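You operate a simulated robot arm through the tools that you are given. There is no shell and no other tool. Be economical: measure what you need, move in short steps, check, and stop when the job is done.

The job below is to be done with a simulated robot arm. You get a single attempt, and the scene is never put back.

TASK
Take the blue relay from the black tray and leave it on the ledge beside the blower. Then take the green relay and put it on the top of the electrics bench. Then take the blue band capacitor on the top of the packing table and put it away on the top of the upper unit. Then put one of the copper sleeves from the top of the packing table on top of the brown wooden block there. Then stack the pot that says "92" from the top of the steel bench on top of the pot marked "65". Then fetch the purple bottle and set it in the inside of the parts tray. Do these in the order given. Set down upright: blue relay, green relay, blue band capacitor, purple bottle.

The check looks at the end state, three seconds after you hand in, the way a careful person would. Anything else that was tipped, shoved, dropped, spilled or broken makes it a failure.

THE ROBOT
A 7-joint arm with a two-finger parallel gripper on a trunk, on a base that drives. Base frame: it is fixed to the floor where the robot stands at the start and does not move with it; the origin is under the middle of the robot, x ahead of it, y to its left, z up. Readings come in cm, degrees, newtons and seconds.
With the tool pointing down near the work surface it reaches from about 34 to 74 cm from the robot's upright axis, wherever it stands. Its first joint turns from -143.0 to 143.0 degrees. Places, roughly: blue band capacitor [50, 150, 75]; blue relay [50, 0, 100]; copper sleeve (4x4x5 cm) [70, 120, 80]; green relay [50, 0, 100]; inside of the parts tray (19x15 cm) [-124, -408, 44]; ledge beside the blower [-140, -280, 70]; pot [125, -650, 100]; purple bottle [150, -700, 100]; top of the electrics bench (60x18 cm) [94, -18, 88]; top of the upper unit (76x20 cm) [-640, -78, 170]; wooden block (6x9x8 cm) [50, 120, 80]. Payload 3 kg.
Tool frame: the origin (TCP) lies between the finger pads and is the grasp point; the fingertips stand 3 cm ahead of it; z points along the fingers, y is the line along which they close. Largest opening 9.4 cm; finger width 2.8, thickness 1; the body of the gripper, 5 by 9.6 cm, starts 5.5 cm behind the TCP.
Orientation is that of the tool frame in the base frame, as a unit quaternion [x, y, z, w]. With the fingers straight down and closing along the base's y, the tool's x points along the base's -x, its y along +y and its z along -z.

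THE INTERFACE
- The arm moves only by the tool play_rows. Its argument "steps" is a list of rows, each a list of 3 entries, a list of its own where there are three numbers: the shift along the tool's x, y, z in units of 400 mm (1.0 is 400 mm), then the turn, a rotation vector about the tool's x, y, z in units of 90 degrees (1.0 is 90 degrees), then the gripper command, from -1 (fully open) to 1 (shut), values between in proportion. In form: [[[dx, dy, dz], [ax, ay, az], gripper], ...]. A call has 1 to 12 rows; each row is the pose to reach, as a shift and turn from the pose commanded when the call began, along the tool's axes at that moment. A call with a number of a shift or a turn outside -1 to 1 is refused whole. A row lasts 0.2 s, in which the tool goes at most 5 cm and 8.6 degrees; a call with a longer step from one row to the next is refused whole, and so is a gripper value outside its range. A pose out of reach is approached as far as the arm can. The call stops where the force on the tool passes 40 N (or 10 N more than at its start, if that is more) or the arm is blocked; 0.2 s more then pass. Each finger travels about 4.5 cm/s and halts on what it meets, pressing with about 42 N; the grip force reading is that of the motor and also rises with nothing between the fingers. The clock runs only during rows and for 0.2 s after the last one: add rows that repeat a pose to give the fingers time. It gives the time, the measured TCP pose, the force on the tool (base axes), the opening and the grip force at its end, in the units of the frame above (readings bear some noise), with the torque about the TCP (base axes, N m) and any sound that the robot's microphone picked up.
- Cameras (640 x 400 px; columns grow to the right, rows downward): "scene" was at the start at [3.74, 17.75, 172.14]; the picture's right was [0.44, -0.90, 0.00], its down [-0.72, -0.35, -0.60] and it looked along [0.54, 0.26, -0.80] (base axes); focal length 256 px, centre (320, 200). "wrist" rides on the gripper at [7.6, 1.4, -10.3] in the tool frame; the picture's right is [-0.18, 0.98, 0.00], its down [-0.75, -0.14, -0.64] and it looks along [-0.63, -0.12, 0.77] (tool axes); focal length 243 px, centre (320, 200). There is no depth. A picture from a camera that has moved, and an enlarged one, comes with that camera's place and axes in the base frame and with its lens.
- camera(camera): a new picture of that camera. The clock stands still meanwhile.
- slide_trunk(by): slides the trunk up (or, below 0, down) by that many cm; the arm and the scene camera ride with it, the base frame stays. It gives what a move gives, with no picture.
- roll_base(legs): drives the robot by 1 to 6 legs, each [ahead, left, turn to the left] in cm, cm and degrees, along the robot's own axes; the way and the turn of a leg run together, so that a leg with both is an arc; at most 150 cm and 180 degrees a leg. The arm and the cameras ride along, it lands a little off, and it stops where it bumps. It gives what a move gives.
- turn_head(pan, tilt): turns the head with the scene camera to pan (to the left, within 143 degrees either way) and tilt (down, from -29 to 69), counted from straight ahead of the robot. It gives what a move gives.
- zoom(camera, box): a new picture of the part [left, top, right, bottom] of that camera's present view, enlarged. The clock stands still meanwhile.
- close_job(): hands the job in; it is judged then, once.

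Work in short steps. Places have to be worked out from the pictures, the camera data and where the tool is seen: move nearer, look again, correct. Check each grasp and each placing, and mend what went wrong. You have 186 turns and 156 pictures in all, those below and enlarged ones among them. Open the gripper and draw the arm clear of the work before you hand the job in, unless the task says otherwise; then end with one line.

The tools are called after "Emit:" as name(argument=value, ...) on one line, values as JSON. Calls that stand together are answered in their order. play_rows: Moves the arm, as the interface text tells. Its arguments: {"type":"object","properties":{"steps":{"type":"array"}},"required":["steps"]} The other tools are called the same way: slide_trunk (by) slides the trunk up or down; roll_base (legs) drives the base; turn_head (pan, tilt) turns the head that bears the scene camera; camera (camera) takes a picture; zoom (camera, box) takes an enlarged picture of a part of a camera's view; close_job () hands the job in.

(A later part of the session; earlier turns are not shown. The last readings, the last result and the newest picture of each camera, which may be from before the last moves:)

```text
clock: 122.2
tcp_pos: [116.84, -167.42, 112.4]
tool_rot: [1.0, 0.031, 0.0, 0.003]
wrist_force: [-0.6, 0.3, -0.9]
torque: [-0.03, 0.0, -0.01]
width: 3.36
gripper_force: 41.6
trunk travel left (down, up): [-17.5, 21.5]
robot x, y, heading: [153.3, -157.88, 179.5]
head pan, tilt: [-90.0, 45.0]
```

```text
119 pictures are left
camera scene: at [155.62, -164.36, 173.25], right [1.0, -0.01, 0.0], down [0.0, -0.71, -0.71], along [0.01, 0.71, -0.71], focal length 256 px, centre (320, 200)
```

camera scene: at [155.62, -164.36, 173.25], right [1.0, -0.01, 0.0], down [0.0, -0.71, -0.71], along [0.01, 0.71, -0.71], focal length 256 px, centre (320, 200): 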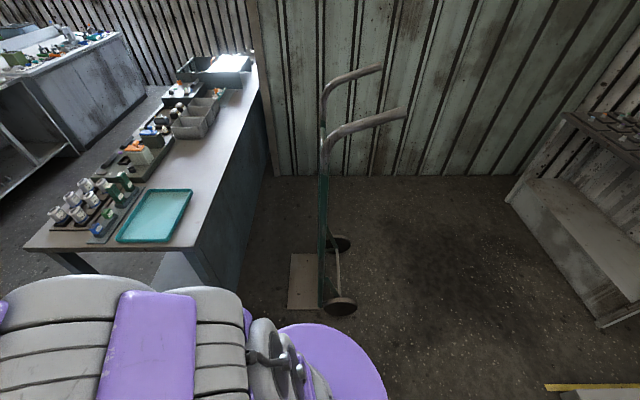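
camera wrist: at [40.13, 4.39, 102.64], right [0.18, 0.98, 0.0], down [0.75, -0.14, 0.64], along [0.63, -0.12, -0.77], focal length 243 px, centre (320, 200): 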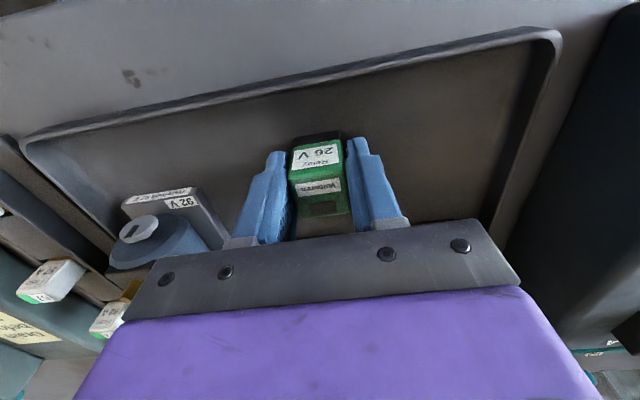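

It's a hand truck at x 135–188, y −95…−45, with a clear floor beyond to x≈335. I'll pass on its far side with the arm pointing along +y.

Emit:
roll_base(legs=[[-77, 0, 0], [0, 0, -89.5], [70, 0, 0]])

Emit:
turn_head(pan=40, tilt=45)

Emit:
camera(camera="scene")

```text
clock: 133.6
tcp_pos: [221.28, -52.79, 112.54]
tool_rot: [0.729, -0.684, -0.003, 0.002]
wrist_force: [-0.2, 0.1, -1.5]
torque: [-0.01, 0.0, 0.02]
width: 3.38
gripper_force: 41.7
trunk travel left (down, up): [-17.5, 21.5]
robot x, y, heading: [230.4, -89.27, 89.9]
head pan, tilt: [-90.0, 45.0]
```

```text
clock: 135.8
tcp_pos: [221.17, -53.0, 112.48]
tool_rot: [0.729, -0.684, -0.003, 0.002]
wrist_force: [-0.4, -0.1, -1.0]
torque: [0.03, -0.03, -0.01]
width: 3.33
gripper_force: 42.4
trunk travel left (down, up): [-17.5, 21.5]
robot x, y, heading: [230.72, -89.13, 89.9]
head pan, tilt: [40.0, 45.0]
```

```text
118 pictures are left
camera scene: at [210.86, -85.54, 173.22], right [0.77, 0.64, 0.0], down [0.45, -0.55, -0.71], along [-0.45, 0.54, -0.71], focal length 256 px, centre (320, 200)
```

scene: 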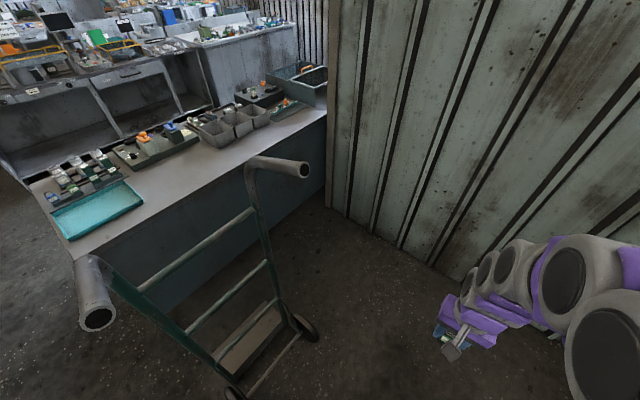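

The truck's extent is x≤172, y −97…−46 and the wall is at y≈45. I drive past it and turn to face the bench.

Emit:
roll_base(legs=[[76, 0, 0], [0, 0, 90], [0, -12, 0]])

Emit:
turn_head(pan=15, tilt=45)

Emit:
camera(camera="scene")

```text
clock: 144.7
tcp_pos: [194.99, -12.94, 112.27]
tool_rot: [0.999, 0.047, -0.002, -0.01]
wrist_force: [0.3, 0.9, -1.1]
torque: [-0.04, 0.05, 0.0]
width: 3.36
gripper_force: 41.9
trunk travel left (down, up): [-17.5, 21.5]
robot x, y, heading: [231.02, 0.52, -179.0]
head pan, tilt: [40.0, 45.0]
```

```text
clock: 145.6
tcp_pos: [195.0, -10.25, 112.46]
tool_rot: [0.999, 0.047, -0.002, 0.002]
wrist_force: [0.2, 0.1, 0.3]
torque: [-0.07, 0.03, -0.02]
width: 3.33
gripper_force: 42.0
trunk travel left (down, up): [-17.5, 21.5]
robot x, y, heading: [230.92, 0.25, -179.0]
head pan, tilt: [15.0, 45.0]
```

```text
117 pictures are left
camera scene: at [225.94, -19.53, 172.88], right [-0.28, 0.96, 0.02], down [0.68, 0.21, -0.7], along [-0.68, -0.18, -0.71], focal length 256 px, centre (320, 200)
```

scene: 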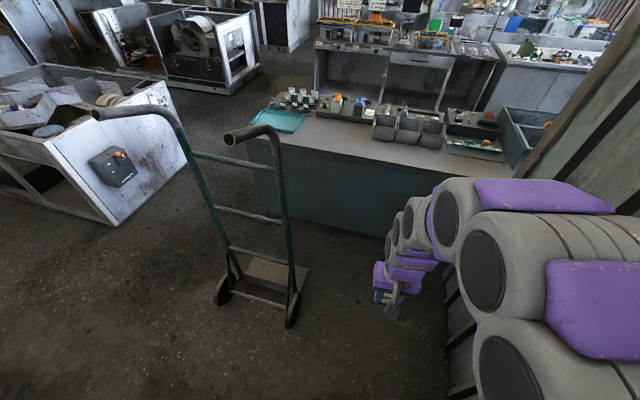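

Path forward is clear between truck (y<−50) and wall (y≈45). I drive towards the bench.

Emit:
roll_base(legs=[[33, 3, -1], [33, 0, 0]])

Emit:
camera(camera="scene")

Emit:
camera(camera="wrist")

```text
clock: 149.6
tcp_pos: [128.02, -13.05, 112.42]
tool_rot: [0.999, 0.032, 0.001, -0.003]
wrist_force: [-0.5, -0.2, -0.9]
torque: [0.08, 0.0, 0.01]
width: 3.32
gripper_force: 41.8
trunk travel left (down, up): [-17.5, 21.5]
robot x, y, heading: [164.71, -3.37, 179.1]
head pan, tilt: [15.0, 45.0]
```

```text
116 pictures are left
camera scene: at [158.75, -21.82, 172.97], right [-0.25, 0.97, 0.01], down [0.69, 0.19, -0.7], along [-0.68, -0.16, -0.71], focal length 256 px, centre (320, 200)
```

scene: 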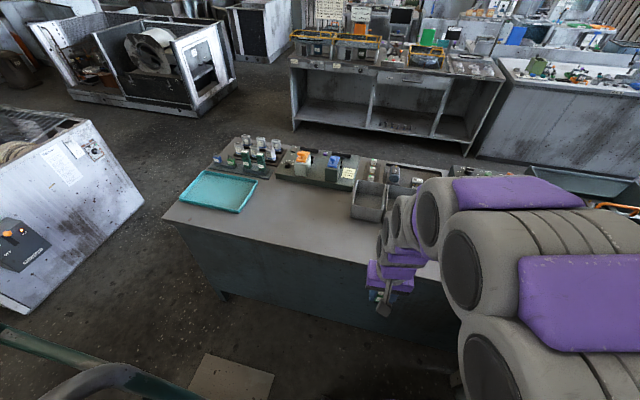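

```text
115 pictures are left
camera wrist: at [135.83, -13.91, 122.59], right [-0.12, -0.99, 0.0], down [-0.76, 0.09, 0.64], along [-0.64, 0.08, -0.77], focal length 243 px, centre (320, 200)
```

wrist: 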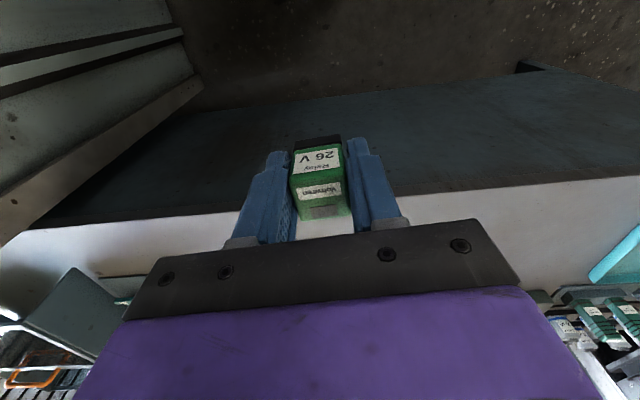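

Bench far edge is at x≈105 and the bins start at x≈85. I reach over to (96, −16) and come down to just above the top.

Emit:
play_rows(steps=[[[-0.115, 0.004, 0], [0, 0, 0], 1], [[-0.23, 0.008, 0], [0, 0, 0], 1], [[-0.345, 0.012, 0], [0, 0, 0], 1], [[-0.46, 0.016, 0], [0, 0, 0], 1], [[-0.575, 0.02, 0], [0, 0, 0], 1], [[-0.69, 0.024, 0], [0, 0, 0], 1], [[-0.803, 0.024, 0], [0, 0, 0], 1], [[-0.803, 0.024, 0.11], [0, 0, 0], 1], [[-0.803, 0.024, 0.22], [0, 0, 0], 1], [[-0.803, 0.024, 0.33], [0, 0, 0], 1], [[-0.803, 0.024, 0.44], [0, 0, 0], 1], [[-0.803, 0.024, 0.44], [0, 0, 0], 1]])

Emit:
camera(camera="wrist")

Emit:
camera(camera="scene")

```text
clock: 152.2
tcp_pos: [96.22, -14.85, 94.94]
tool_rot: [0.999, 0.033, -0.001, 0.006]
wrist_force: [0.0, 0.0, -0.6]
torque: [0.02, 0.01, 0.02]
width: 3.35
gripper_force: 42.3
trunk travel left (down, up): [-17.5, 21.5]
robot x, y, heading: [164.5, -3.15, 179.5]
head pan, tilt: [15.0, 45.0]
```

```text
114 pictures are left
camera wrist: at [104.0, -15.53, 105.07], right [-0.12, -0.99, 0.01], down [-0.76, 0.1, 0.64], along [-0.64, 0.07, -0.77], focal length 243 px, centre (320, 200)
```

wrist: 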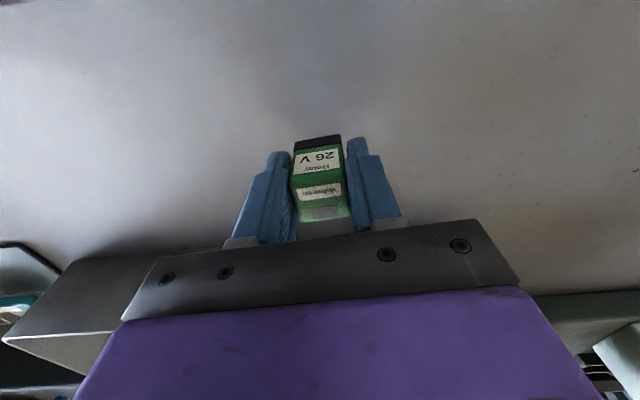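

```text
113 pictures are left
camera scene: at [158.64, -20.09, 173.16], right [-0.25, 0.97, 0.0], down [0.69, 0.18, -0.7], along [-0.68, -0.17, -0.71], focal length 256 px, centre (320, 200)
```

scene: 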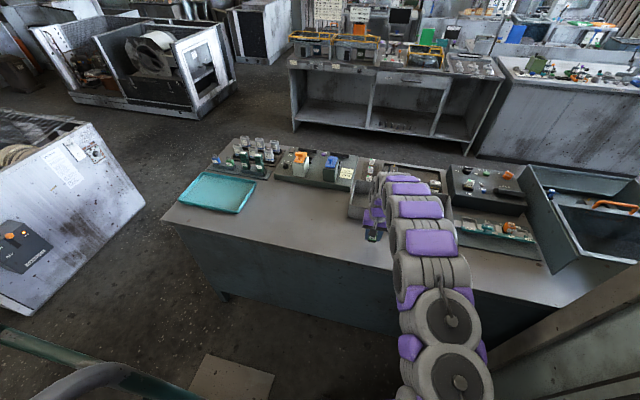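

Clear bench top under the relay. I lower slowly until it touches.

Emit:
play_rows(steps=[[[0, 0, 0.02], [0, 0, 0], 1], [[0, 0, 0.04], [0, 0, 0], 1], [[0, 0, 0.055], [0, 0, 0], 1], [[0, 0, 0.065], [0, 0, 0], 1], [[0, 0, 0.075], [0, 0, 0], 1], [[0, 0, 0.082], [0, 0, 0], 1]])

```text
clock: 153.6
tcp_pos: [96.21, -14.94, 92.04]
tool_rot: [0.999, 0.032, -0.002, 0.005]
wrist_force: [-0.3, 3.9, 9.8]
torque: [0.32, -0.02, -0.03]
width: 3.37
gripper_force: 42.1
trunk travel left (down, up): [-17.5, 21.5]
robot x, y, heading: [164.43, -3.33, 179.3]
head pan, tilt: [15.0, 45.0]
```

Contact with 10 N; the relay rests on the bench. I release.

Emit:
play_rows(steps=[[[0, 0, 0], [0, 0, 0], 0.1], [[0, 0, 0], [0, 0, 0], -0.2], [[0, 0, 0], [0, 0, 0], -0.2], [[0, 0, 0], [0, 0, 0], -0.2], [[0, 0, -0.06], [0, 0, 0], -0.2], [[0, 0, -0.17], [0, 0, 0], -0.2], [[0, 0, -0.28], [0, 0, 0], -0.2], [[0, 0, -0.39], [0, 0, 0], -0.2], [[0, 0, -0.5], [0, 0, 0], -0.2], [[0, 0, -0.5], [0, 0, 0], -0.2]])

Emit:
camera(camera="wrist")

```text
clock: 155.8
tcp_pos: [96.33, -14.43, 111.62]
tool_rot: [0.999, 0.032, 0.0, 0.006]
wrist_force: [0.2, -0.3, -0.1]
torque: [-0.01, 0.02, 0.01]
width: 5.65
gripper_force: 0.1
trunk travel left (down, up): [-17.5, 21.5]
robot x, y, heading: [164.24, -2.94, 179.6]
head pan, tilt: [15.0, 45.0]
```

```text
112 pictures are left
camera wrist: at [104.1, -15.25, 121.8], right [-0.12, -0.99, 0.01], down [-0.76, 0.1, 0.64], along [-0.64, 0.07, -0.77], focal length 243 px, centre (320, 200)
```

wrist: 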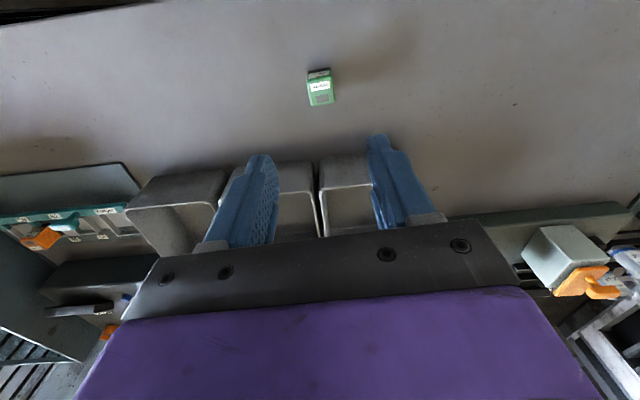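

Green relay stands on the bench. I retract the arm.

Emit:
play_rows(steps=[[[0.115, -0.004, 0], [0, 0, 0], -0.2], [[0.23, -0.008, 0], [0, 0, 0], -0.2], [[0.345, -0.012, 0], [0, 0, 0], -0.2], [[0.46, -0.016, 0], [0, 0, 0], -0.2], [[0.575, -0.02, 0], [0, 0, 0], -0.2], [[0.69, -0.024, 0], [0, 0, 0], -0.2], [[0.8, -0.024, 0], [0, 0, 0], -0.2]])

Emit:
roll_base(legs=[[-66, 3, 0], [0, 0, -89.5], [-80, 0, 0], [-76, 0, 0]])

```text
clock: 157.4
tcp_pos: [128.66, -11.58, 111.88]
tool_rot: [0.999, 0.033, -0.002, 0.005]
wrist_force: [-0.4, 0.4, -0.2]
torque: [-0.02, -0.01, 0.02]
width: 5.65
gripper_force: 0.0
trunk travel left (down, up): [-17.5, 21.5]
robot x, y, heading: [164.21, -3.07, 179.4]
head pan, tilt: [15.0, 45.0]
```

```text
clock: 172.4
tcp_pos: [227.69, -127.74, 111.84]
tool_rot: [0.743, -0.669, -0.005, 0.003]
wrist_force: [-0.7, 0.0, 0.3]
torque: [0.02, 0.0, 0.0]
width: 5.62
gripper_force: 0.0
trunk travel left (down, up): [-17.5, 21.5]
robot x, y, heading: [237.87, -163.22, 91.7]
head pan, tilt: [15.0, 45.0]
```

Now back through the gap towards the packing table.

Emit:
roll_base(legs=[[0, 0, 88.3], [142, 0, 0]])

```text
clock: 183.5
tcp_pos: [54.3, -167.8, 111.83]
tool_rot: [1.0, 0.021, -0.001, 0.006]
wrist_force: [0.0, 0.0, 0.6]
torque: [-0.02, 0.03, -0.04]
width: 5.65
gripper_force: 0.0
trunk travel left (down, up): [-17.5, 21.5]
robot x, y, heading: [90.34, -159.71, 177.6]
head pan, tilt: [15.0, 45.0]
```

Emit:
roll_base(legs=[[125, 0, 2], [0, 0, -90], [128, 0, 0], [128, 0, 0]])

Emit:
turn_head(pan=-50, tilt=45)

Emit:
camera(camera="scene")

```text
clock: 205.9
tcp_pos: [-25.79, 140.57, 111.82]
tool_rot: [0.72, -0.693, -0.005, 0.002]
wrist_force: [-0.5, 0.3, 0.1]
torque: [0.01, -0.02, -0.03]
width: 5.62
gripper_force: 0.0
trunk travel left (down, up): [-17.5, 21.5]
robot x, y, heading: [-18.3, 104.26, 88.1]
head pan, tilt: [15.0, 45.0]
```

```text
clock: 207.3
tcp_pos: [-25.82, 140.49, 111.82]
tool_rot: [0.721, -0.693, -0.005, 0.002]
wrist_force: [0.2, -0.3, -0.1]
torque: [0.01, -0.03, 0.03]
width: 5.64
gripper_force: 0.0
trunk travel left (down, up): [-17.5, 21.5]
robot x, y, heading: [-18.35, 104.55, 87.8]
head pan, tilt: [-50.0, 45.0]
```

```text
111 pictures are left
camera scene: at [-26.31, 107.31, 173.24], right [0.61, -0.79, 0.0], down [-0.56, -0.44, -0.71], along [0.56, 0.43, -0.71], focal length 256 px, centre (320, 200)
```

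scene: 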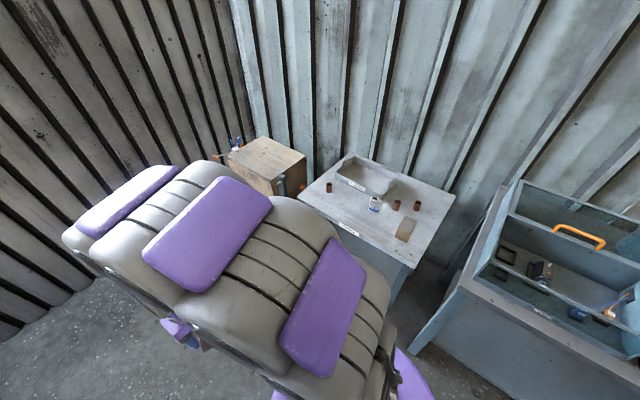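

Packing table spans about x 45–97, y 110–178; capacitor ≈(62,139). I turn to face it and position at about (0,138).

Emit:
roll_base(legs=[[0, 0, -87.8], [0, 33, 0], [16, 0, 0]])

Emit:
turn_head(pan=10, tilt=45)

Emit:
camera(camera="scene")

Emit:
camera(camera="wrist")

```text
clock: 214.3
tcp_pos: [34.31, 146.94, 111.71]
tool_rot: [-0.033, 0.999, 0.002, 0.0]
wrist_force: [-0.3, -0.7, -0.2]
torque: [-0.02, 0.02, 0.0]
width: 5.68
gripper_force: 0.2
trunk travel left (down, up): [-17.5, 21.5]
robot x, y, heading: [-1.29, 138.28, -1.0]
head pan, tilt: [-50.0, 45.0]
```

```text
clock: 215.6
tcp_pos: [34.18, 145.89, 111.92]
tool_rot: [-0.031, 0.999, 0.006, 0.001]
wrist_force: [-0.1, -0.4, -0.2]
torque: [-0.02, -0.02, 0.0]
width: 5.63
gripper_force: 0.1
trunk travel left (down, up): [-17.5, 21.5]
robot x, y, heading: [-1.67, 137.81, -1.1]
head pan, tilt: [10.0, 45.0]
```

```text
110 pictures are left
camera scene: at [3.74, 152.76, 173.27], right [0.16, -0.99, 0.0], down [-0.7, -0.11, -0.71], along [0.7, 0.11, -0.71], focal length 256 px, centre (320, 200)
```

scene: 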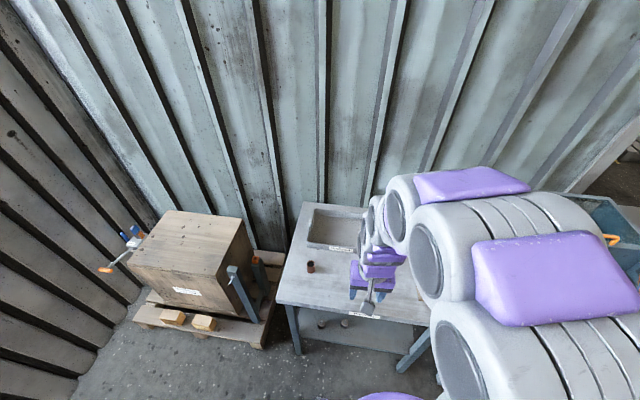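

```text
109 pictures are left
camera wrist: at [26.42, 146.9, 122.05], right [0.12, 0.99, 0.01], down [0.76, -0.1, 0.64], along [0.64, -0.07, -0.77], focal length 243 px, centre (320, 200)
```

wrist: 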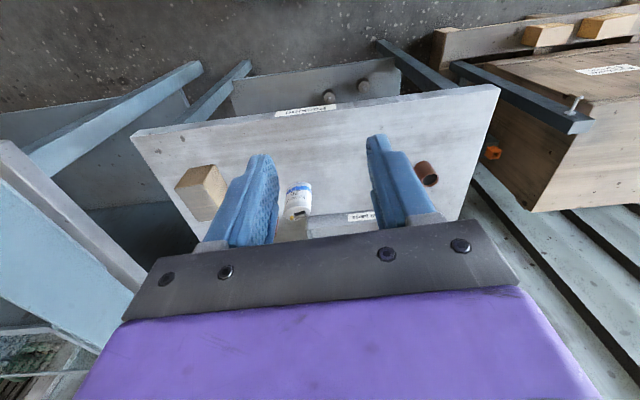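

Capacitor at roughly (61.5, 138.5). I move the tool above it for a better look.

Emit:
play_rows(steps=[[[-0.11, -0.037, 0.03], [0, 0, 0.01], -0.5], [[-0.22, -0.074, 0.06], [0, 0, 0.02], -0.5], [[-0.33, -0.11, 0.09], [0, 0, 0.03], -0.5], [[-0.44, -0.147, 0.13], [0, 0, 0.039], -0.5], [[-0.54, -0.184, 0.17], [0, 0, 0.039], -0.5], [[-0.54, -0.184, 0.17], [0, 0, 0.039], -0.5]])

Emit:
camera(camera="wrist")

```text
clock: 217.0
tcp_pos: [55.94, 140.68, 105.29]
tool_rot: [0.0, 1.0, 0.004, 0.002]
wrist_force: [-0.8, 0.9, 0.7]
torque: [-0.02, 0.01, 0.0]
width: 7.03
gripper_force: 0.0
trunk travel left (down, up): [-17.5, 21.5]
robot x, y, heading: [-1.59, 137.8, -1.1]
head pan, tilt: [10.0, 45.0]
```

```text
108 pictures are left
camera wrist: at [48.32, 142.17, 115.52], right [0.18, 0.98, 0.01], down [0.75, -0.14, 0.64], along [0.63, -0.11, -0.77], focal length 243 px, centre (320, 200)
```

wrist: 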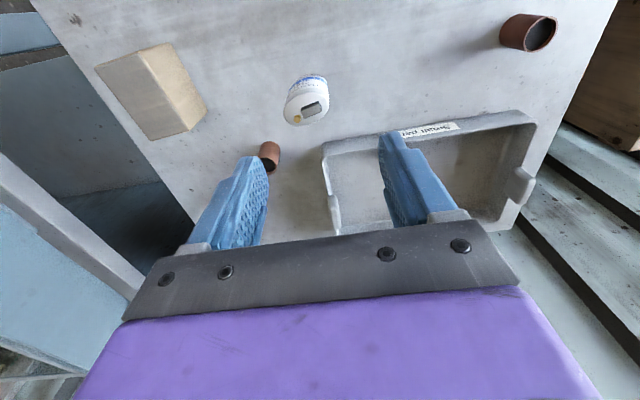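

I zoom in on the capacitor for a precise fit.

Emit:
zoom(camera="wrist", box=[240, 50, 400, 150])

Emit:
zoom(camera="scene", box=[290, 200, 450, 350])

```text
4.00 times, centred on (320, 100) of wrist
camera zoom: at [48.32, 142.17, 115.52], right [0.18, 0.98, 0.01], down [0.75, -0.14, 0.64], along [0.63, -0.11, -0.77], focal length 970 px, centre (320, 600)
```

zoom: 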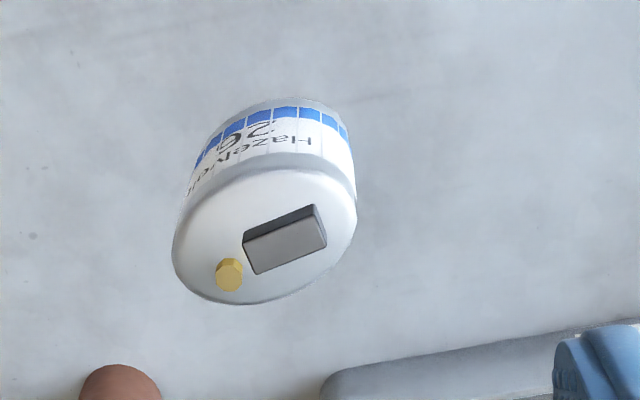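

```text
2.67 times, centred on (370, 275) of scene
camera zoom: at [3.83, 153.78, 173.2], right [0.16, -0.99, 0.0], down [-0.7, -0.11, -0.71], along [0.7, 0.11, -0.71], focal length 682 px, centre (187, 0)
```

zoom: 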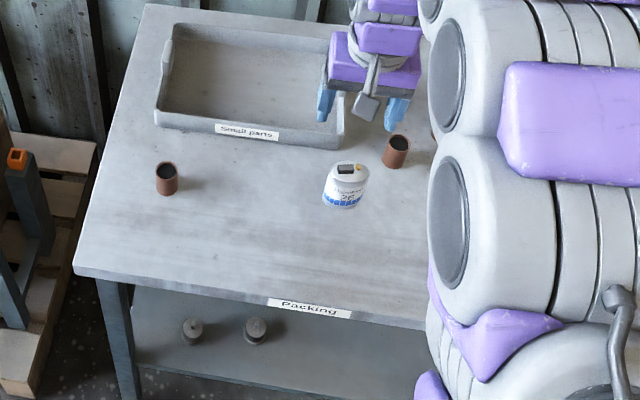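

Capacitor is oval (~5.3×3.4 cm), centred (57.2,139.2), z 82–89, long axis turned about 15° from y. I rotate the gripper 75° so it closes on the short axis, and hover above.

Emit:
play_rows(steps=[[[0, 0, 0], [0, 0, 0.0926], -0.4], [[0, 0, 0], [0, 0, 0.185], -0.4], [[0, 0, 0], [0, 0, 0.278], -0.4], [[0, 0, 0], [0, 0, 0.37], -0.4], [[0, 0, 0], [0, 0, 0.463], -0.4], [[0, 0, 0], [0, 0, 0.556], -0.4], [[-0.01, -0.01, 0], [0, 0, 0.648], -0.4], [[-0.02, -0.02, 0], [0, 0, 0.741], -0.4], [[-0.031, -0.037, 0.05], [0, 0, 0.833], -0.4], [[-0.031, -0.037, 0.12], [0, 0, 0.833], -0.4], [[-0.031, -0.037, 0.18], [0, 0, 0.833], -0.4], [[-0.031, -0.037, 0.18], [0, 0, 0.833], -0.4]])

Emit:
camera(camera="wrist")

```text
clock: 219.6
tcp_pos: [57.48, 139.16, 97.77]
tool_rot: [0.607, 0.794, 0.004, -0.001]
wrist_force: [-0.4, -0.6, 0.6]
torque: [0.02, -0.02, 0.02]
width: 6.57
gripper_force: 0.0
trunk travel left (down, up): [-17.5, 21.5]
robot x, y, heading: [-1.5, 138.22, -1.0]
head pan, tilt: [10.0, 45.0]
```

```text
105 pictures are left
camera wrist: at [56.79, 146.96, 108.0], right [1.0, 0.08, 0.0], down [0.06, -0.77, 0.64], along [0.05, -0.63, -0.77], focal length 243 px, centre (320, 200)
```

wrist: 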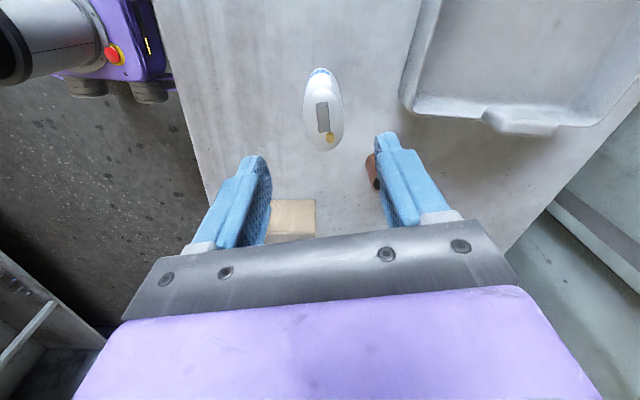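

Aligned with the oval. I descend to z≈86.3 and close.

Emit:
play_rows(steps=[[[0.008, 0.002, 0.1], [0, 0, 0], -0.4], [[0.008, 0.002, 0.2], [0, 0, 0], -0.4], [[0.008, 0.002, 0.26], [0, 0, 0], -0.4], [[0.008, 0.002, 0.287], [0, 0, 0], -0.4], [[0.008, 0.002, 0.287], [0, 0, 0], -0.4], [[0.008, 0.002, 0.287], [0, 0, 0], 0.3], [[0.008, 0.002, 0.287], [0, 0, 0], 1], [[0.008, 0.002, 0.287], [0, 0, 0], 1], [[0.008, 0.002, 0.287], [0, 0, 0], 1]])

Emit:
camera(camera="wrist")

```text
clock: 221.6
tcp_pos: [57.62, 139.64, 86.47]
tool_rot: [0.608, 0.794, 0.004, -0.001]
wrist_force: [1.1, 0.0, 0.8]
torque: [0.04, 0.0, 0.02]
width: 3.97
gripper_force: 42.6
trunk travel left (down, up): [-17.5, 21.5]
robot x, y, heading: [-1.49, 137.74, -1.1]
head pan, tilt: [10.0, 45.0]
```

```text
104 pictures are left
camera wrist: at [56.94, 147.45, 96.72], right [1.0, 0.08, 0.0], down [0.06, -0.77, 0.64], along [0.05, -0.63, -0.77], focal length 243 px, centre (320, 200)
```

wrist: 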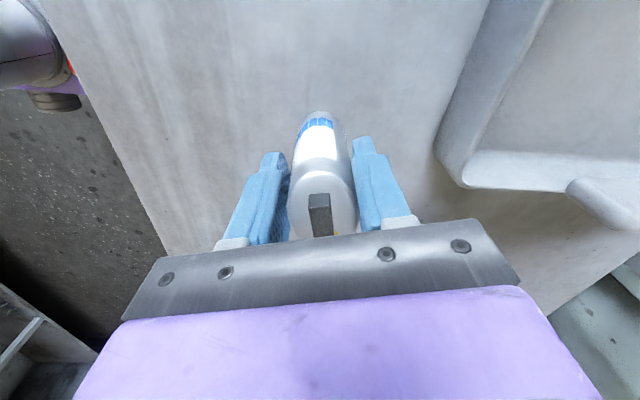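

Held at width 4. I lift, turn the hand back in line, and draw it in.

Emit:
play_rows(steps=[[[0, 0, -0.05], [0, 0, 0], 1], [[0, 0, -0.15], [0, 0, 0], 1], [[0, 0, -0.26], [0, 0, 0], 1], [[0, 0, -0.38], [0, 0, 0], 1], [[0, 0, -0.5], [0, 0, 0], 1], [[0, 0, -0.62], [0, 0, 0], 1], [[0, 0, -0.7], [0, 0, -0.09], 1], [[0, 0, -0.7], [0, 0, -0.18], 1], [[0, 0, -0.7], [0, 0, -0.27], 1], [[0, 0, -0.7], [0, 0, -0.36], 1], [[0, 0, -0.7], [0, 0, -0.45], 1]])

Emit:
play_rows(steps=[[[0.044, -0.077, 0], [0, 0, -0.08], 1], [[0.088, -0.154, 0], [0, 0, -0.16], 1], [[0.132, -0.231, 0], [0, 0, -0.25], 1], [[0.176, -0.308, 0], [0, 0, -0.33], 1], [[0.22, -0.385, 0], [0, 0, -0.38], 1], [[0.22, -0.385, 0], [0, 0, -0.38], 1]])

Emit:
camera(camera="wrist")

```text
clock: 224.0
tcp_pos: [57.31, 139.49, 114.52]
tool_rot: [0.295, 0.956, 0.005, 0.0]
wrist_force: [0.8, -0.1, -1.7]
torque: [-0.01, 0.0, -0.01]
width: 3.98
gripper_force: 42.4
trunk travel left (down, up): [-17.5, 21.5]
robot x, y, heading: [-1.22, 137.95, -1.1]
head pan, tilt: [10.0, 45.0]
```

```text
clock: 225.4
tcp_pos: [41.49, 131.45, 114.16]
tool_rot: [0.001, 1.0, 0.004, 0.002]
wrist_force: [-0.3, -0.2, -1.3]
torque: [0.03, 0.04, -0.01]
width: 3.98
gripper_force: 41.7
trunk travel left (down, up): [-17.5, 21.5]
robot x, y, heading: [-1.69, 137.75, -1.0]
head pan, tilt: [10.0, 45.0]
```

```text
103 pictures are left
camera wrist: at [33.87, 132.97, 124.36], right [0.19, 0.98, 0.01], down [0.75, -0.15, 0.64], along [0.63, -0.11, -0.77], focal length 243 px, centre (320, 200)
```

wrist: 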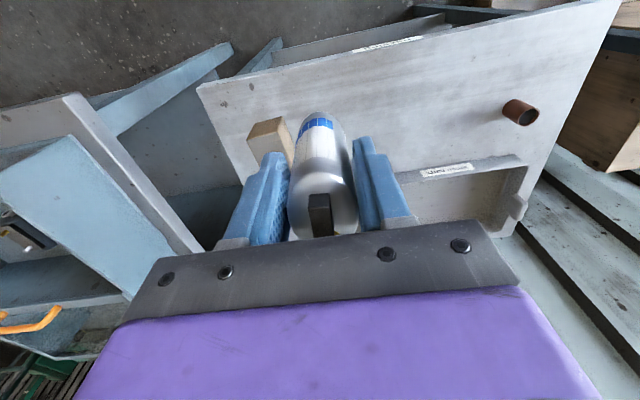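

Capacitor is secure. I drive back south to the corridor that leads towards −x and look ahead.

Emit:
roll_base(legs=[[-32, 0, 0], [0, 0, -89], [110, 0, 0], [110, 0, 0], [108, 0, 0], [0, 0, -90]])

Emit:
turn_head(pan=10, tilt=25)

Emit:
camera(camera="scene")

```text
clock: 250.7
tcp_pos: [-65.59, -185.4, 114.21]
tool_rot: [1.0, 0.012, -0.001, 0.004]
wrist_force: [0.4, 0.0, -1.4]
torque: [0.02, -0.02, 0.03]
width: 4.02
gripper_force: 42.2
trunk travel left (down, up): [-17.5, 21.5]
robot x, y, heading: [-22.29, -190.37, -179.2]
head pan, tilt: [10.0, 45.0]
```

```text
clock: 251.6
tcp_pos: [-65.53, -185.45, 114.29]
tool_rot: [1.0, 0.012, -0.002, 0.005]
wrist_force: [0.0, 0.6, -0.7]
torque: [0.01, -0.03, 0.02]
width: 4.02
gripper_force: 43.0
trunk travel left (down, up): [-17.5, 21.5]
robot x, y, heading: [-22.54, -190.44, -179.4]
head pan, tilt: [10.0, 25.0]
```

```text
102 pictures are left
camera scene: at [-28.88, -206.3, 176.28], right [-0.18, 0.98, 0.0], down [0.42, 0.08, -0.91], along [-0.89, -0.17, -0.43], focal length 256 px, centre (320, 200)
```

scene: 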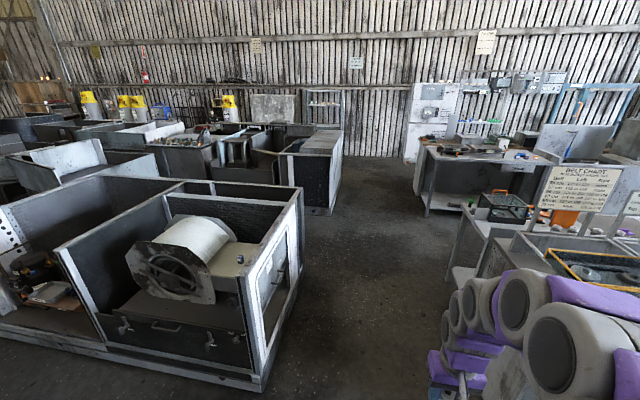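

The white stacked unit at px (435,85) is the upper unit. The corridor (y −250…−120) is clear; I drive along it.

Emit:
roll_base(legs=[[140, 0, 0], [140, 0, 0]])

Emit:
turn_head(pan=-15, tilt=20)

Emit:
camera(camera="scene")

```text
clock: 265.1
tcp_pos: [-344.44, -201.58, 114.25]
tool_rot: [0.999, 0.047, -0.002, 0.004]
wrist_force: [0.9, -0.2, -1.4]
torque: [0.0, 0.02, -0.02]
width: 3.98
gripper_force: 42.1
trunk travel left (down, up): [-17.5, 21.5]
robot x, y, heading: [-302.02, -203.74, -175.5]
head pan, tilt: [10.0, 25.0]
```

```text
clock: 265.9
tcp_pos: [-344.49, -201.57, 114.24]
tool_rot: [0.999, 0.047, -0.002, 0.004]
wrist_force: [0.3, 0.5, -2.7]
torque: [0.02, 0.0, 0.01]
width: 3.96
gripper_force: 42.1
trunk travel left (down, up): [-17.5, 21.5]
robot x, y, heading: [-300.96, -203.68, -175.5]
head pan, tilt: [-15.0, 20.0]
```

```text
101 pictures are left
camera scene: at [-306.68, -215.91, 177.1], right [0.18, 0.98, 0.0], down [0.34, -0.06, -0.94], along [-0.92, 0.17, -0.34], focal length 256 px, centre (320, 200)
```

scene: 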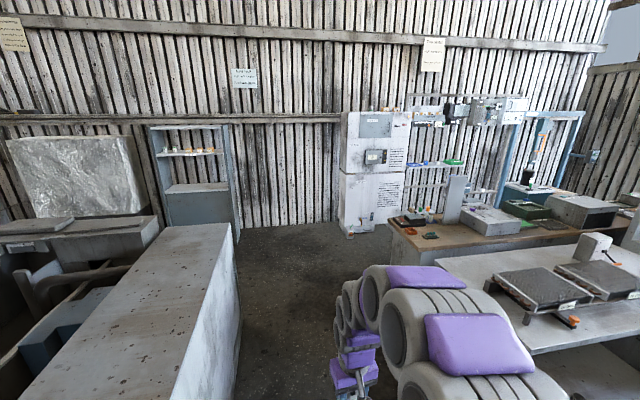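

The unit's front is at x≈−630, y −111…−36. I drive up the corridor and then strafe in front of it.

Emit:
roll_base(legs=[[0, -10, -4.5], [130, 0, 0], [127, 0, 0], [0, -60, 0]])

Emit:
turn_head(pan=-10, tilt=20)

Emit:
camera(camera="scene")

```text
clock: 282.4
tcp_pos: [-606.94, -131.78, 114.21]
tool_rot: [0.999, 0.033, -0.001, 0.006]
wrist_force: [0.0, -0.5, -2.0]
torque: [-0.05, 0.0, -0.01]
width: 3.98
gripper_force: 41.9
trunk travel left (down, up): [-17.5, 21.5]
robot x, y, heading: [-563.94, -135.42, -176.7]
head pan, tilt: [-15.0, 20.0]
```

```text
clock: 283.0
tcp_pos: [-606.81, -131.97, 114.27]
tool_rot: [0.999, 0.035, -0.002, 0.004]
wrist_force: [-0.7, -0.6, -2.4]
torque: [-0.01, -0.03, 0.0]
width: 3.97
gripper_force: 41.8
trunk travel left (down, up): [-17.5, 21.5]
robot x, y, heading: [-563.47, -135.29, -176.8]
head pan, tilt: [-10.0, 20.0]
```

```text
100 pictures are left
camera scene: at [-569.77, -148.04, 177.1], right [0.12, 0.99, 0.0], down [0.34, -0.04, -0.94], along [-0.93, 0.11, -0.34], focal length 256 px, centre (320, 200)
```

scene: 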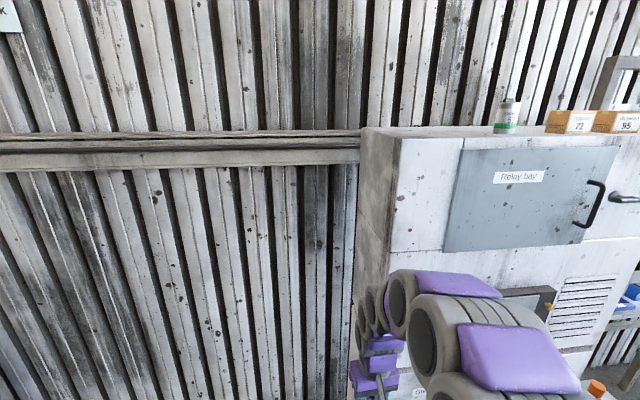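

The top (z≈170) carries a green-band capacitor and some boxes; the left part looks free. I raise the trunk to view and reach the top.

Emit:
slide_trunk(by=21.5)

Emit:
turn_head(pan=-25, tilt=28)

Emit:
camera(camera="scene")

```text
clock: 285.3
tcp_pos: [-606.88, -131.89, 135.78]
tool_rot: [0.999, 0.034, -0.002, 0.004]
wrist_force: [1.0, 0.2, -1.5]
torque: [-0.01, 0.0, -0.03]
width: 3.97
gripper_force: 42.1
trunk travel left (down, up): [-39.0, 0.0]
robot x, y, heading: [-563.66, -135.2, -177.0]
head pan, tilt: [-10.0, 20.0]
```

```text
clock: 286.1
tcp_pos: [-606.97, -131.93, 135.76]
tool_rot: [0.999, 0.033, -0.003, 0.005]
wrist_force: [-0.3, -0.3, -0.8]
torque: [0.01, -0.05, 0.05]
width: 3.97
gripper_force: 41.8
trunk travel left (down, up): [-39.0, 0.0]
robot x, y, heading: [-563.74, -135.42, -176.8]
head pan, tilt: [-25.0, 28.0]
```

```text
99 pictures are left
camera scene: at [-569.04, -145.73, 197.32], right [0.37, 0.93, 0.0], down [0.44, -0.17, -0.88], along [-0.82, 0.33, -0.47], focal length 256 px, centre (320, 200)
```

scene: 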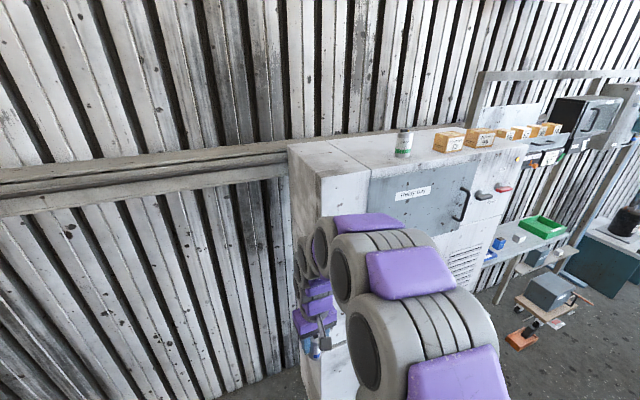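

Free spot at about (−641,−105), with the green capacitor at y≈−90. I raise the tool here in front of the unit's left edge.

Emit:
play_rows(steps=[[[0, 0, -0.1], [0, 0, 0], 1], [[0, 0, -0.2], [0, 0, 0], 1], [[0, 0, -0.3], [0, 0, 0], 1], [[0, 0, -0.4], [0, 0, 0], 1], [[0, 0, -0.5], [0, 0, 0], 1], [[0, 0, -0.6], [0, 0, 0], 1], [[0, 0, -0.7], [0, 0, 0], 1], [[0, 0, -0.8], [0, 0, 0], 1], [[0, 0, -0.9], [0, 0, 0], 1], [[0, 0, -1.0], [0, 0, 0], 1]])

Emit:
camera(camera="wrist")

```text
clock: 288.3
tcp_pos: [-606.8, -131.56, 167.89]
tool_rot: [0.999, 0.034, -0.003, 0.005]
wrist_force: [0.5, -0.4, -1.4]
torque: [0.02, -0.04, 0.01]
width: 3.97
gripper_force: 42.1
out of reach, approached as far as the arm can: row 9, 10
trunk travel left (down, up): [-39.0, 0.0]
robot x, y, heading: [-563.92, -135.43, -176.7]
head pan, tilt: [-25.0, 28.0]
```

```text
98 pictures are left
camera wrist: at [-599.11, -132.14, 178.1], right [-0.12, -0.99, 0.01], down [-0.76, 0.1, 0.65], along [-0.64, 0.07, -0.76], focal length 243 px, centre (320, 200)
```

wrist: 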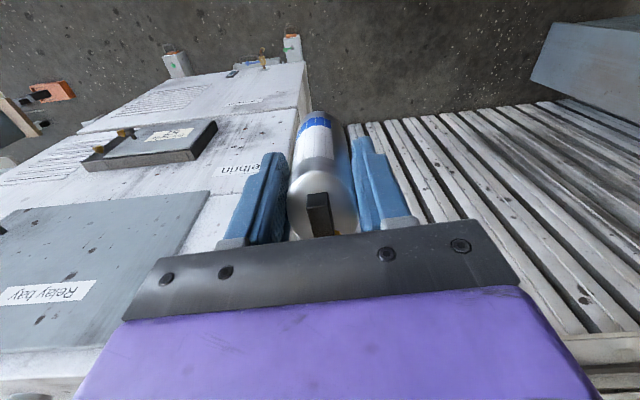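

With the tool straight down the arm tops out at z≈168, while I need about 175. I test how high it reaches with the tool tilted forward, which would call for a re-grasp.

Emit:
play_rows(steps=[[[0, 0, 0], [0, -0.09, 0], 1], [[0, 0, 0], [0, -0.18, 0], 1], [[0, 0, 0], [0, -0.27, 0], 1], [[0, 0, 0], [0, -0.36, 0], 1], [[0, 0, 0], [0, -0.45, 0], 1], [[0, 0, 0], [0, -0.5, 0], 1], [[0, 0, -0.1], [0, -0.5, 0], 1], [[0, 0, -0.2], [0, -0.5, 0], 1], [[0, 0, -0.3], [0, -0.5, 0], 1], [[0, 0, -0.4], [0, -0.5, 0], 1]])

```text
clock: 290.5
tcp_pos: [-607.46, -131.48, 183.39]
tool_rot: [0.923, 0.03, -0.383, 0.018]
wrist_force: [0.6, 0.0, -2.2]
torque: [-0.01, -0.08, 0.01]
width: 3.99
gripper_force: 42.0
trunk travel left (down, up): [-39.0, 0.0]
robot x, y, heading: [-564.11, -135.45, -176.8]
head pan, tilt: [-25.0, 28.0]
```

With a 45° tilt it reaches 183 easily. So I need to re-grasp the capacitor tilted. I lower the arm upright again and look for a free surface nearby.

Emit:
play_rows(steps=[[[0.08, 0, 0.08], [0, 0.05, 0], 1], [[0.16, 0, 0.16], [0, 0.1, 0], 1], [[0.24, 0, 0.24], [0, 0.15, 0], 1], [[0.32, 0, 0.32], [0, 0.2, 0], 1], [[0.4, 0, 0.4], [0, 0.26, 0], 1], [[0.48, 0, 0.48], [0, 0.32, 0], 1], [[0.56, 0, 0.56], [0, 0.38, 0], 1], [[0.64, 0, 0.64], [0, 0.44, 0], 1], [[0.72, 0, 0.72], [0, 0.5, 0], 1], [[0.8, 0, 0.8], [0, 0.5, 0], 1], [[0.88, 0, 0.88], [0, 0.5, 0], 1], [[0.95, 0, 0.95], [0, 0.5, 0], 1]])

Emit:
turn_head(pan=-135, tilt=35)

Emit:
camera(camera="scene")

```text
clock: 293.1
tcp_pos: [-607.91, -132.52, 129.47]
tool_rot: [0.999, 0.035, -0.001, 0.006]
wrist_force: [-0.2, -0.4, -2.1]
torque: [-0.02, -0.02, -0.02]
width: 4.01
gripper_force: 42.2
trunk travel left (down, up): [-39.0, 0.0]
robot x, y, heading: [-563.89, -135.23, -177.1]
head pan, tilt: [-25.0, 28.0]
```

```text
clock: 295.0
tcp_pos: [-607.73, -132.49, 129.81]
tool_rot: [0.999, 0.034, -0.002, 0.004]
wrist_force: [-0.4, -0.5, -3.0]
torque: [0.01, -0.02, 0.02]
width: 3.99
gripper_force: 42.4
trunk travel left (down, up): [-39.0, 0.0]
robot x, y, heading: [-563.84, -135.31, -176.8]
head pan, tilt: [-135.0, 35.0]
```

```text
97 pictures are left
camera scene: at [-554.73, -142.56, 196.25], right [0.75, -0.67, 0.0], down [-0.38, -0.43, -0.82], along [0.55, 0.61, -0.57], focal length 256 px, centre (320, 200)
```

scene: 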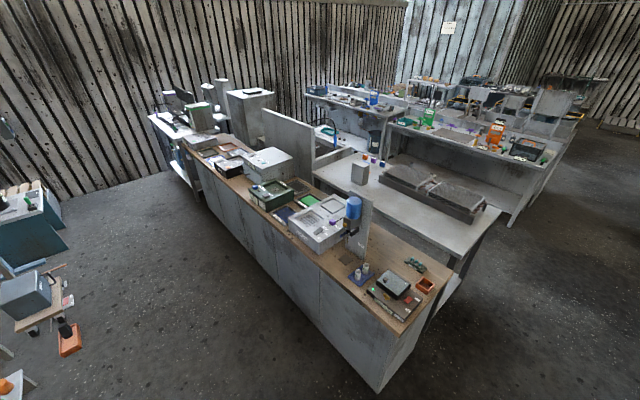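

The grey table's near corner (x −424…−358, edge y≈−120) has free space. I lower the trunk and drive there.

Emit:
slide_trunk(by=-21.5)

Emit:
roll_base(legs=[[0, 48, 0], [0, 0, -93], [0, -82, 0], [0, -82, 0]])

Emit:
turn_head(pan=10, tilt=40)

Emit:
camera(camera="scene")

```text
clock: 297.3
tcp_pos: [-607.6, -132.48, 108.03]
tool_rot: [0.999, 0.034, -0.003, 0.004]
wrist_force: [0.5, 0.3, -1.6]
torque: [0.01, 0.0, -0.01]
width: 3.96
gripper_force: 41.9
trunk travel left (down, up): [-17.5, 21.5]
robot x, y, heading: [-563.98, -135.23, -177.2]
head pan, tilt: [-135.0, 35.0]
```

```text
clock: 311.9
tcp_pos: [-395.52, -133.78, 108.19]
tool_rot: [0.727, -0.687, -0.003, -0.001]
wrist_force: [0.4, 0.7, -1.3]
torque: [0.02, -0.01, 0.02]
width: 4.01
gripper_force: 42.0
trunk travel left (down, up): [-17.5, 21.5]
robot x, y, heading: [-398.52, -177.67, 92.3]
head pan, tilt: [-135.0, 35.0]
```

```text
clock: 314.2
tcp_pos: [-395.0, -133.81, 108.19]
tool_rot: [0.726, -0.687, -0.005, 0.0]
wrist_force: [-0.2, -0.1, -1.5]
torque: [0.0, -0.02, 0.02]
width: 4.0
gripper_force: 41.8
trunk travel left (down, up): [-17.5, 21.5]
robot x, y, heading: [-398.28, -177.7, 92.4]
head pan, tilt: [10.0, 40.0]
```

```text
96 pictures are left
camera scene: at [-413.99, -172.49, 173.97], right [0.98, 0.21, 0.0], down [0.14, -0.63, -0.76], along [-0.16, 0.75, -0.64], focal length 256 px, centre (320, 200)
```

scene: 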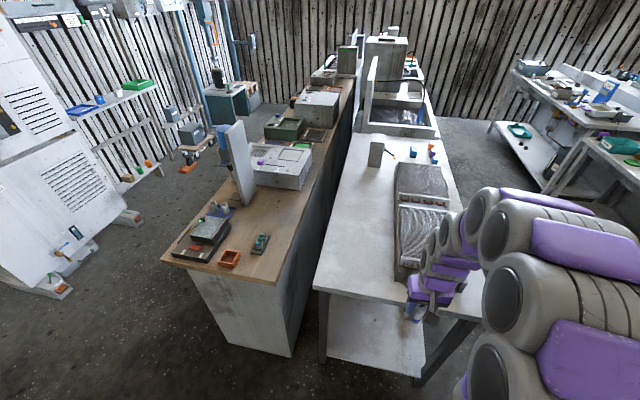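

The left half of the grey table is free. I drive 12 cm ahead and put the tool above (−409.5,−104).

Emit:
roll_base(legs=[[12, 0, 0]])

Emit:
play_rows(steps=[[[-0.08, 0.054, 0], [0, 0, 0], 1], [[-0.16, 0.108, 0], [0, 0, 0], 1], [[-0.24, 0.163, 0], [0, 0, 0], 1], [[-0.32, 0.217, 0], [0, 0, 0], 1], [[-0.4, 0.271, 0], [0, 0, 0], 1], [[-0.468, 0.325, 0], [0, 0, 0], 1], [[-0.468, 0.325, 0.1], [0, 0, 0], 1], [[-0.468, 0.325, 0.2], [0, 0, 0], 1], [[-0.468, 0.325, 0.28], [0, 0, 0], 1], [[-0.468, 0.325, 0.28], [0, 0, 0], 1]])

Emit:
camera(camera="wrist")

Emit:
camera(camera="scene")

```text
clock: 315.4
tcp_pos: [-395.73, -121.77, 108.04]
tool_rot: [0.726, -0.687, -0.004, 0.0]
wrist_force: [0.4, 0.2, -1.6]
torque: [0.0, -0.03, 0.0]
width: 3.97
gripper_force: 41.8
trunk travel left (down, up): [-17.5, 21.5]
robot x, y, heading: [-398.56, -165.85, 92.3]
head pan, tilt: [10.0, 40.0]
```

```text
clock: 317.6
tcp_pos: [-409.59, -104.26, 97.47]
tool_rot: [0.726, -0.688, -0.006, 0.0]
wrist_force: [-0.5, -0.7, -1.2]
torque: [-0.03, -0.03, 0.0]
width: 3.98
gripper_force: 42.3
trunk travel left (down, up): [-17.5, 21.5]
robot x, y, heading: [-398.72, -165.85, 92.3]
head pan, tilt: [10.0, 40.0]
```

```text
95 pictures are left
camera wrist: at [-410.55, -111.78, 107.55], right [-0.99, 0.13, 0.01], down [0.1, 0.75, 0.65], along [0.08, 0.64, -0.76], focal length 243 px, centre (320, 200)
```

wrist: 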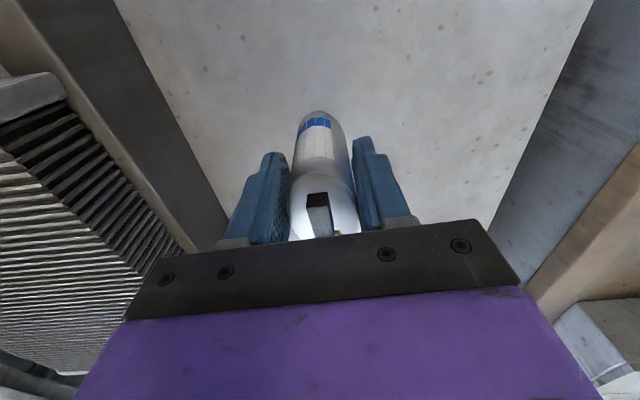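

```text
94 pictures are left
camera scene: at [-414.8, -160.47, 173.94], right [0.98, 0.21, 0.0], down [0.14, -0.63, -0.76], along [-0.16, 0.75, -0.65], focal length 256 px, centre (320, 200)
```

scene: 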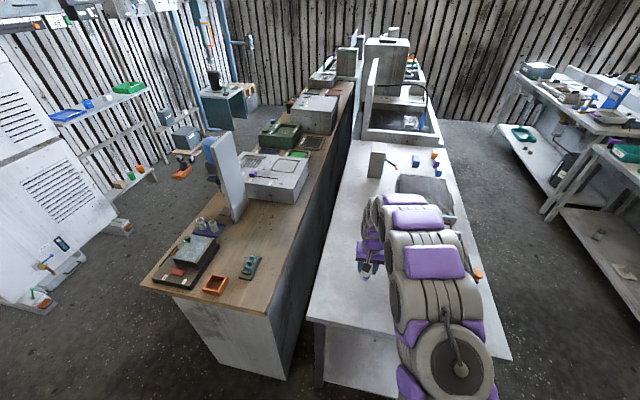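

Clear surface below. I lower gently until contact.

Emit:
play_rows(steps=[[[0, 0, 0.06], [0, 0, 0], 1], [[0, 0, 0.1], [0, 0, 0], 1], [[0, 0, 0.12], [0, 0, 0], 1], [[0, 0, 0.14], [0, 0, 0], 1], [[0, 0, 0.155], [0, 0, 0], 1], [[0, 0, 0.17], [0, 0, 0], 1], [[0, 0, 0.185], [0, 0, 0], 1]])

```text
clock: 318.4
tcp_pos: [-409.72, -104.0, 93.11]
tool_rot: [0.727, -0.687, -0.007, -0.002]
wrist_force: [1.4, -3.5, 23.7]
torque: [-0.03, -0.22, 0.0]
width: 3.97
gripper_force: 42.3
trunk travel left (down, up): [-17.5, 21.5]
robot x, y, heading: [-398.66, -165.99, 92.6]
head pan, tilt: [10.0, 40.0]
stopped in row 3: the force on the tool passed its limit at 57 N (the readings are from after the stop); the commanded pose is now the measured one
```

The capacitor rests on the table. I release, rise, and tilt the tool 45° for a re-grasp.

Emit:
play_rows(steps=[[[0, 0, 0], [0, 0, 0], 0.1], [[0, 0, 0], [0, 0, 0], -0.4], [[0, 0, 0], [0, 0, 0], -0.5], [[0, 0, -0.1], [0, 0, 0], -0.5], [[0, 0, -0.2], [0, 0, 0], -0.5], [[0.06, 0, -0.25], [0, -0.09, 0], -0.5], [[0.12, 0, -0.25], [0, -0.18, 0], -0.5], [[0.17, 0, -0.25], [0, -0.27, 0], -0.5], [[0.2125, 0, -0.23], [0, -0.36, 0], -0.5], [[0.2125, 0, -0.2], [0, -0.45, 0], -0.5], [[0.2125, 0, -0.2], [0, -0.5, 0], -0.5], [[0.2125, 0, -0.2], [0, -0.5, 0], -0.5]])

Emit:
camera(camera="wrist")

Emit:
camera(camera="scene")

```text
clock: 321.0
tcp_pos: [-409.23, -112.44, 101.07]
tool_rot: [0.669, -0.634, -0.285, -0.264]
wrist_force: [-1.2, 0.3, 0.3]
torque: [0.0, 0.0, 0.0]
width: 7.06
gripper_force: 0.1
trunk travel left (down, up): [-17.5, 21.5]
robot x, y, heading: [-398.58, -165.93, 92.3]
head pan, tilt: [10.0, 40.0]
```

```text
93 pictures are left
camera wrist: at [-409.91, -124.93, 102.68], right [-0.99, 0.07, 0.14], down [0.14, 0.08, 0.99], along [0.06, 0.99, -0.08], focal length 243 px, centre (320, 200)
```

wrist: 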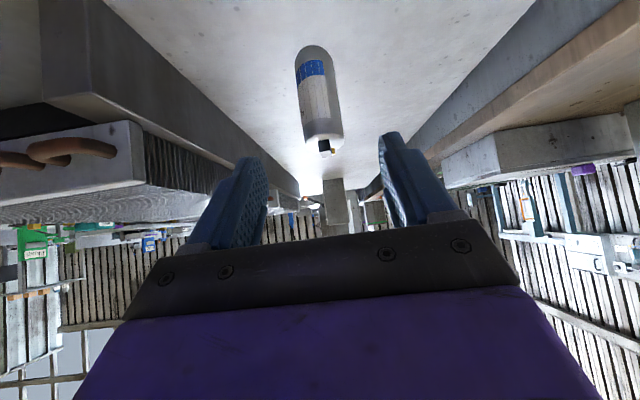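

```text
92 pictures are left
camera scene: at [-414.85, -160.63, 173.94], right [0.98, 0.21, 0.0], down [0.14, -0.63, -0.76], along [-0.16, 0.75, -0.64], focal length 256 px, centre (320, 200)
```

scene: 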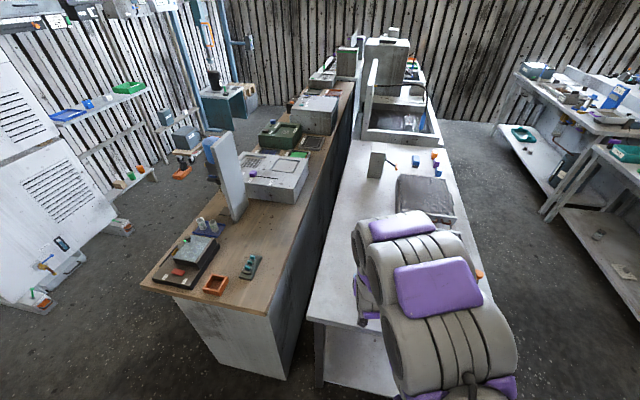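

The capacitor stands upright and the tilted fingers line up. I approach 12 cm along the tool axis and close.

Emit:
play_rows(steps=[[[0, 0, 0.08], [0, 0, 0], -0.5], [[0, 0, 0.16], [0, 0, 0], -0.5], [[0, 0, 0.24], [0, 0, 0], -0.5], [[0, 0, 0.3], [0, 0, 0], -0.5], [[0, 0, 0.3], [0, 0, 0], -0.5], [[0, 0, 0.3], [0, 0, 0], 0.2], [[0, 0, 0.3], [0, 0, 0], 1], [[0, 0, 0.3], [0, 0, 0], 1], [[0, 0, 0.3], [0, 0, 0], 1]])

Emit:
camera(camera="wrist")

```text
clock: 323.0
tcp_pos: [-409.86, -103.74, 92.34]
tool_rot: [0.669, -0.634, -0.284, -0.264]
wrist_force: [0.6, -0.6, -0.6]
torque: [-0.01, 0.0, 0.0]
width: 4.05
gripper_force: 42.2
trunk travel left (down, up): [-17.5, 21.5]
robot x, y, heading: [-398.68, -165.77, 92.5]
head pan, tilt: [10.0, 40.0]
```

```text
91 pictures are left
camera wrist: at [-410.57, -116.28, 93.95], right [-0.99, 0.07, 0.14], down [0.14, 0.08, 0.99], along [0.06, 0.99, -0.09], focal length 243 px, centre (320, 200)
```

wrist: 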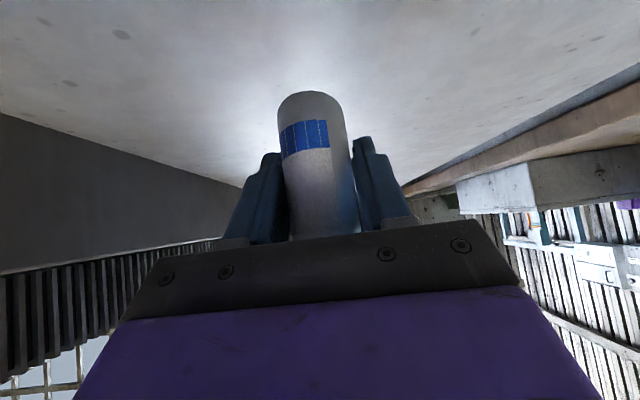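

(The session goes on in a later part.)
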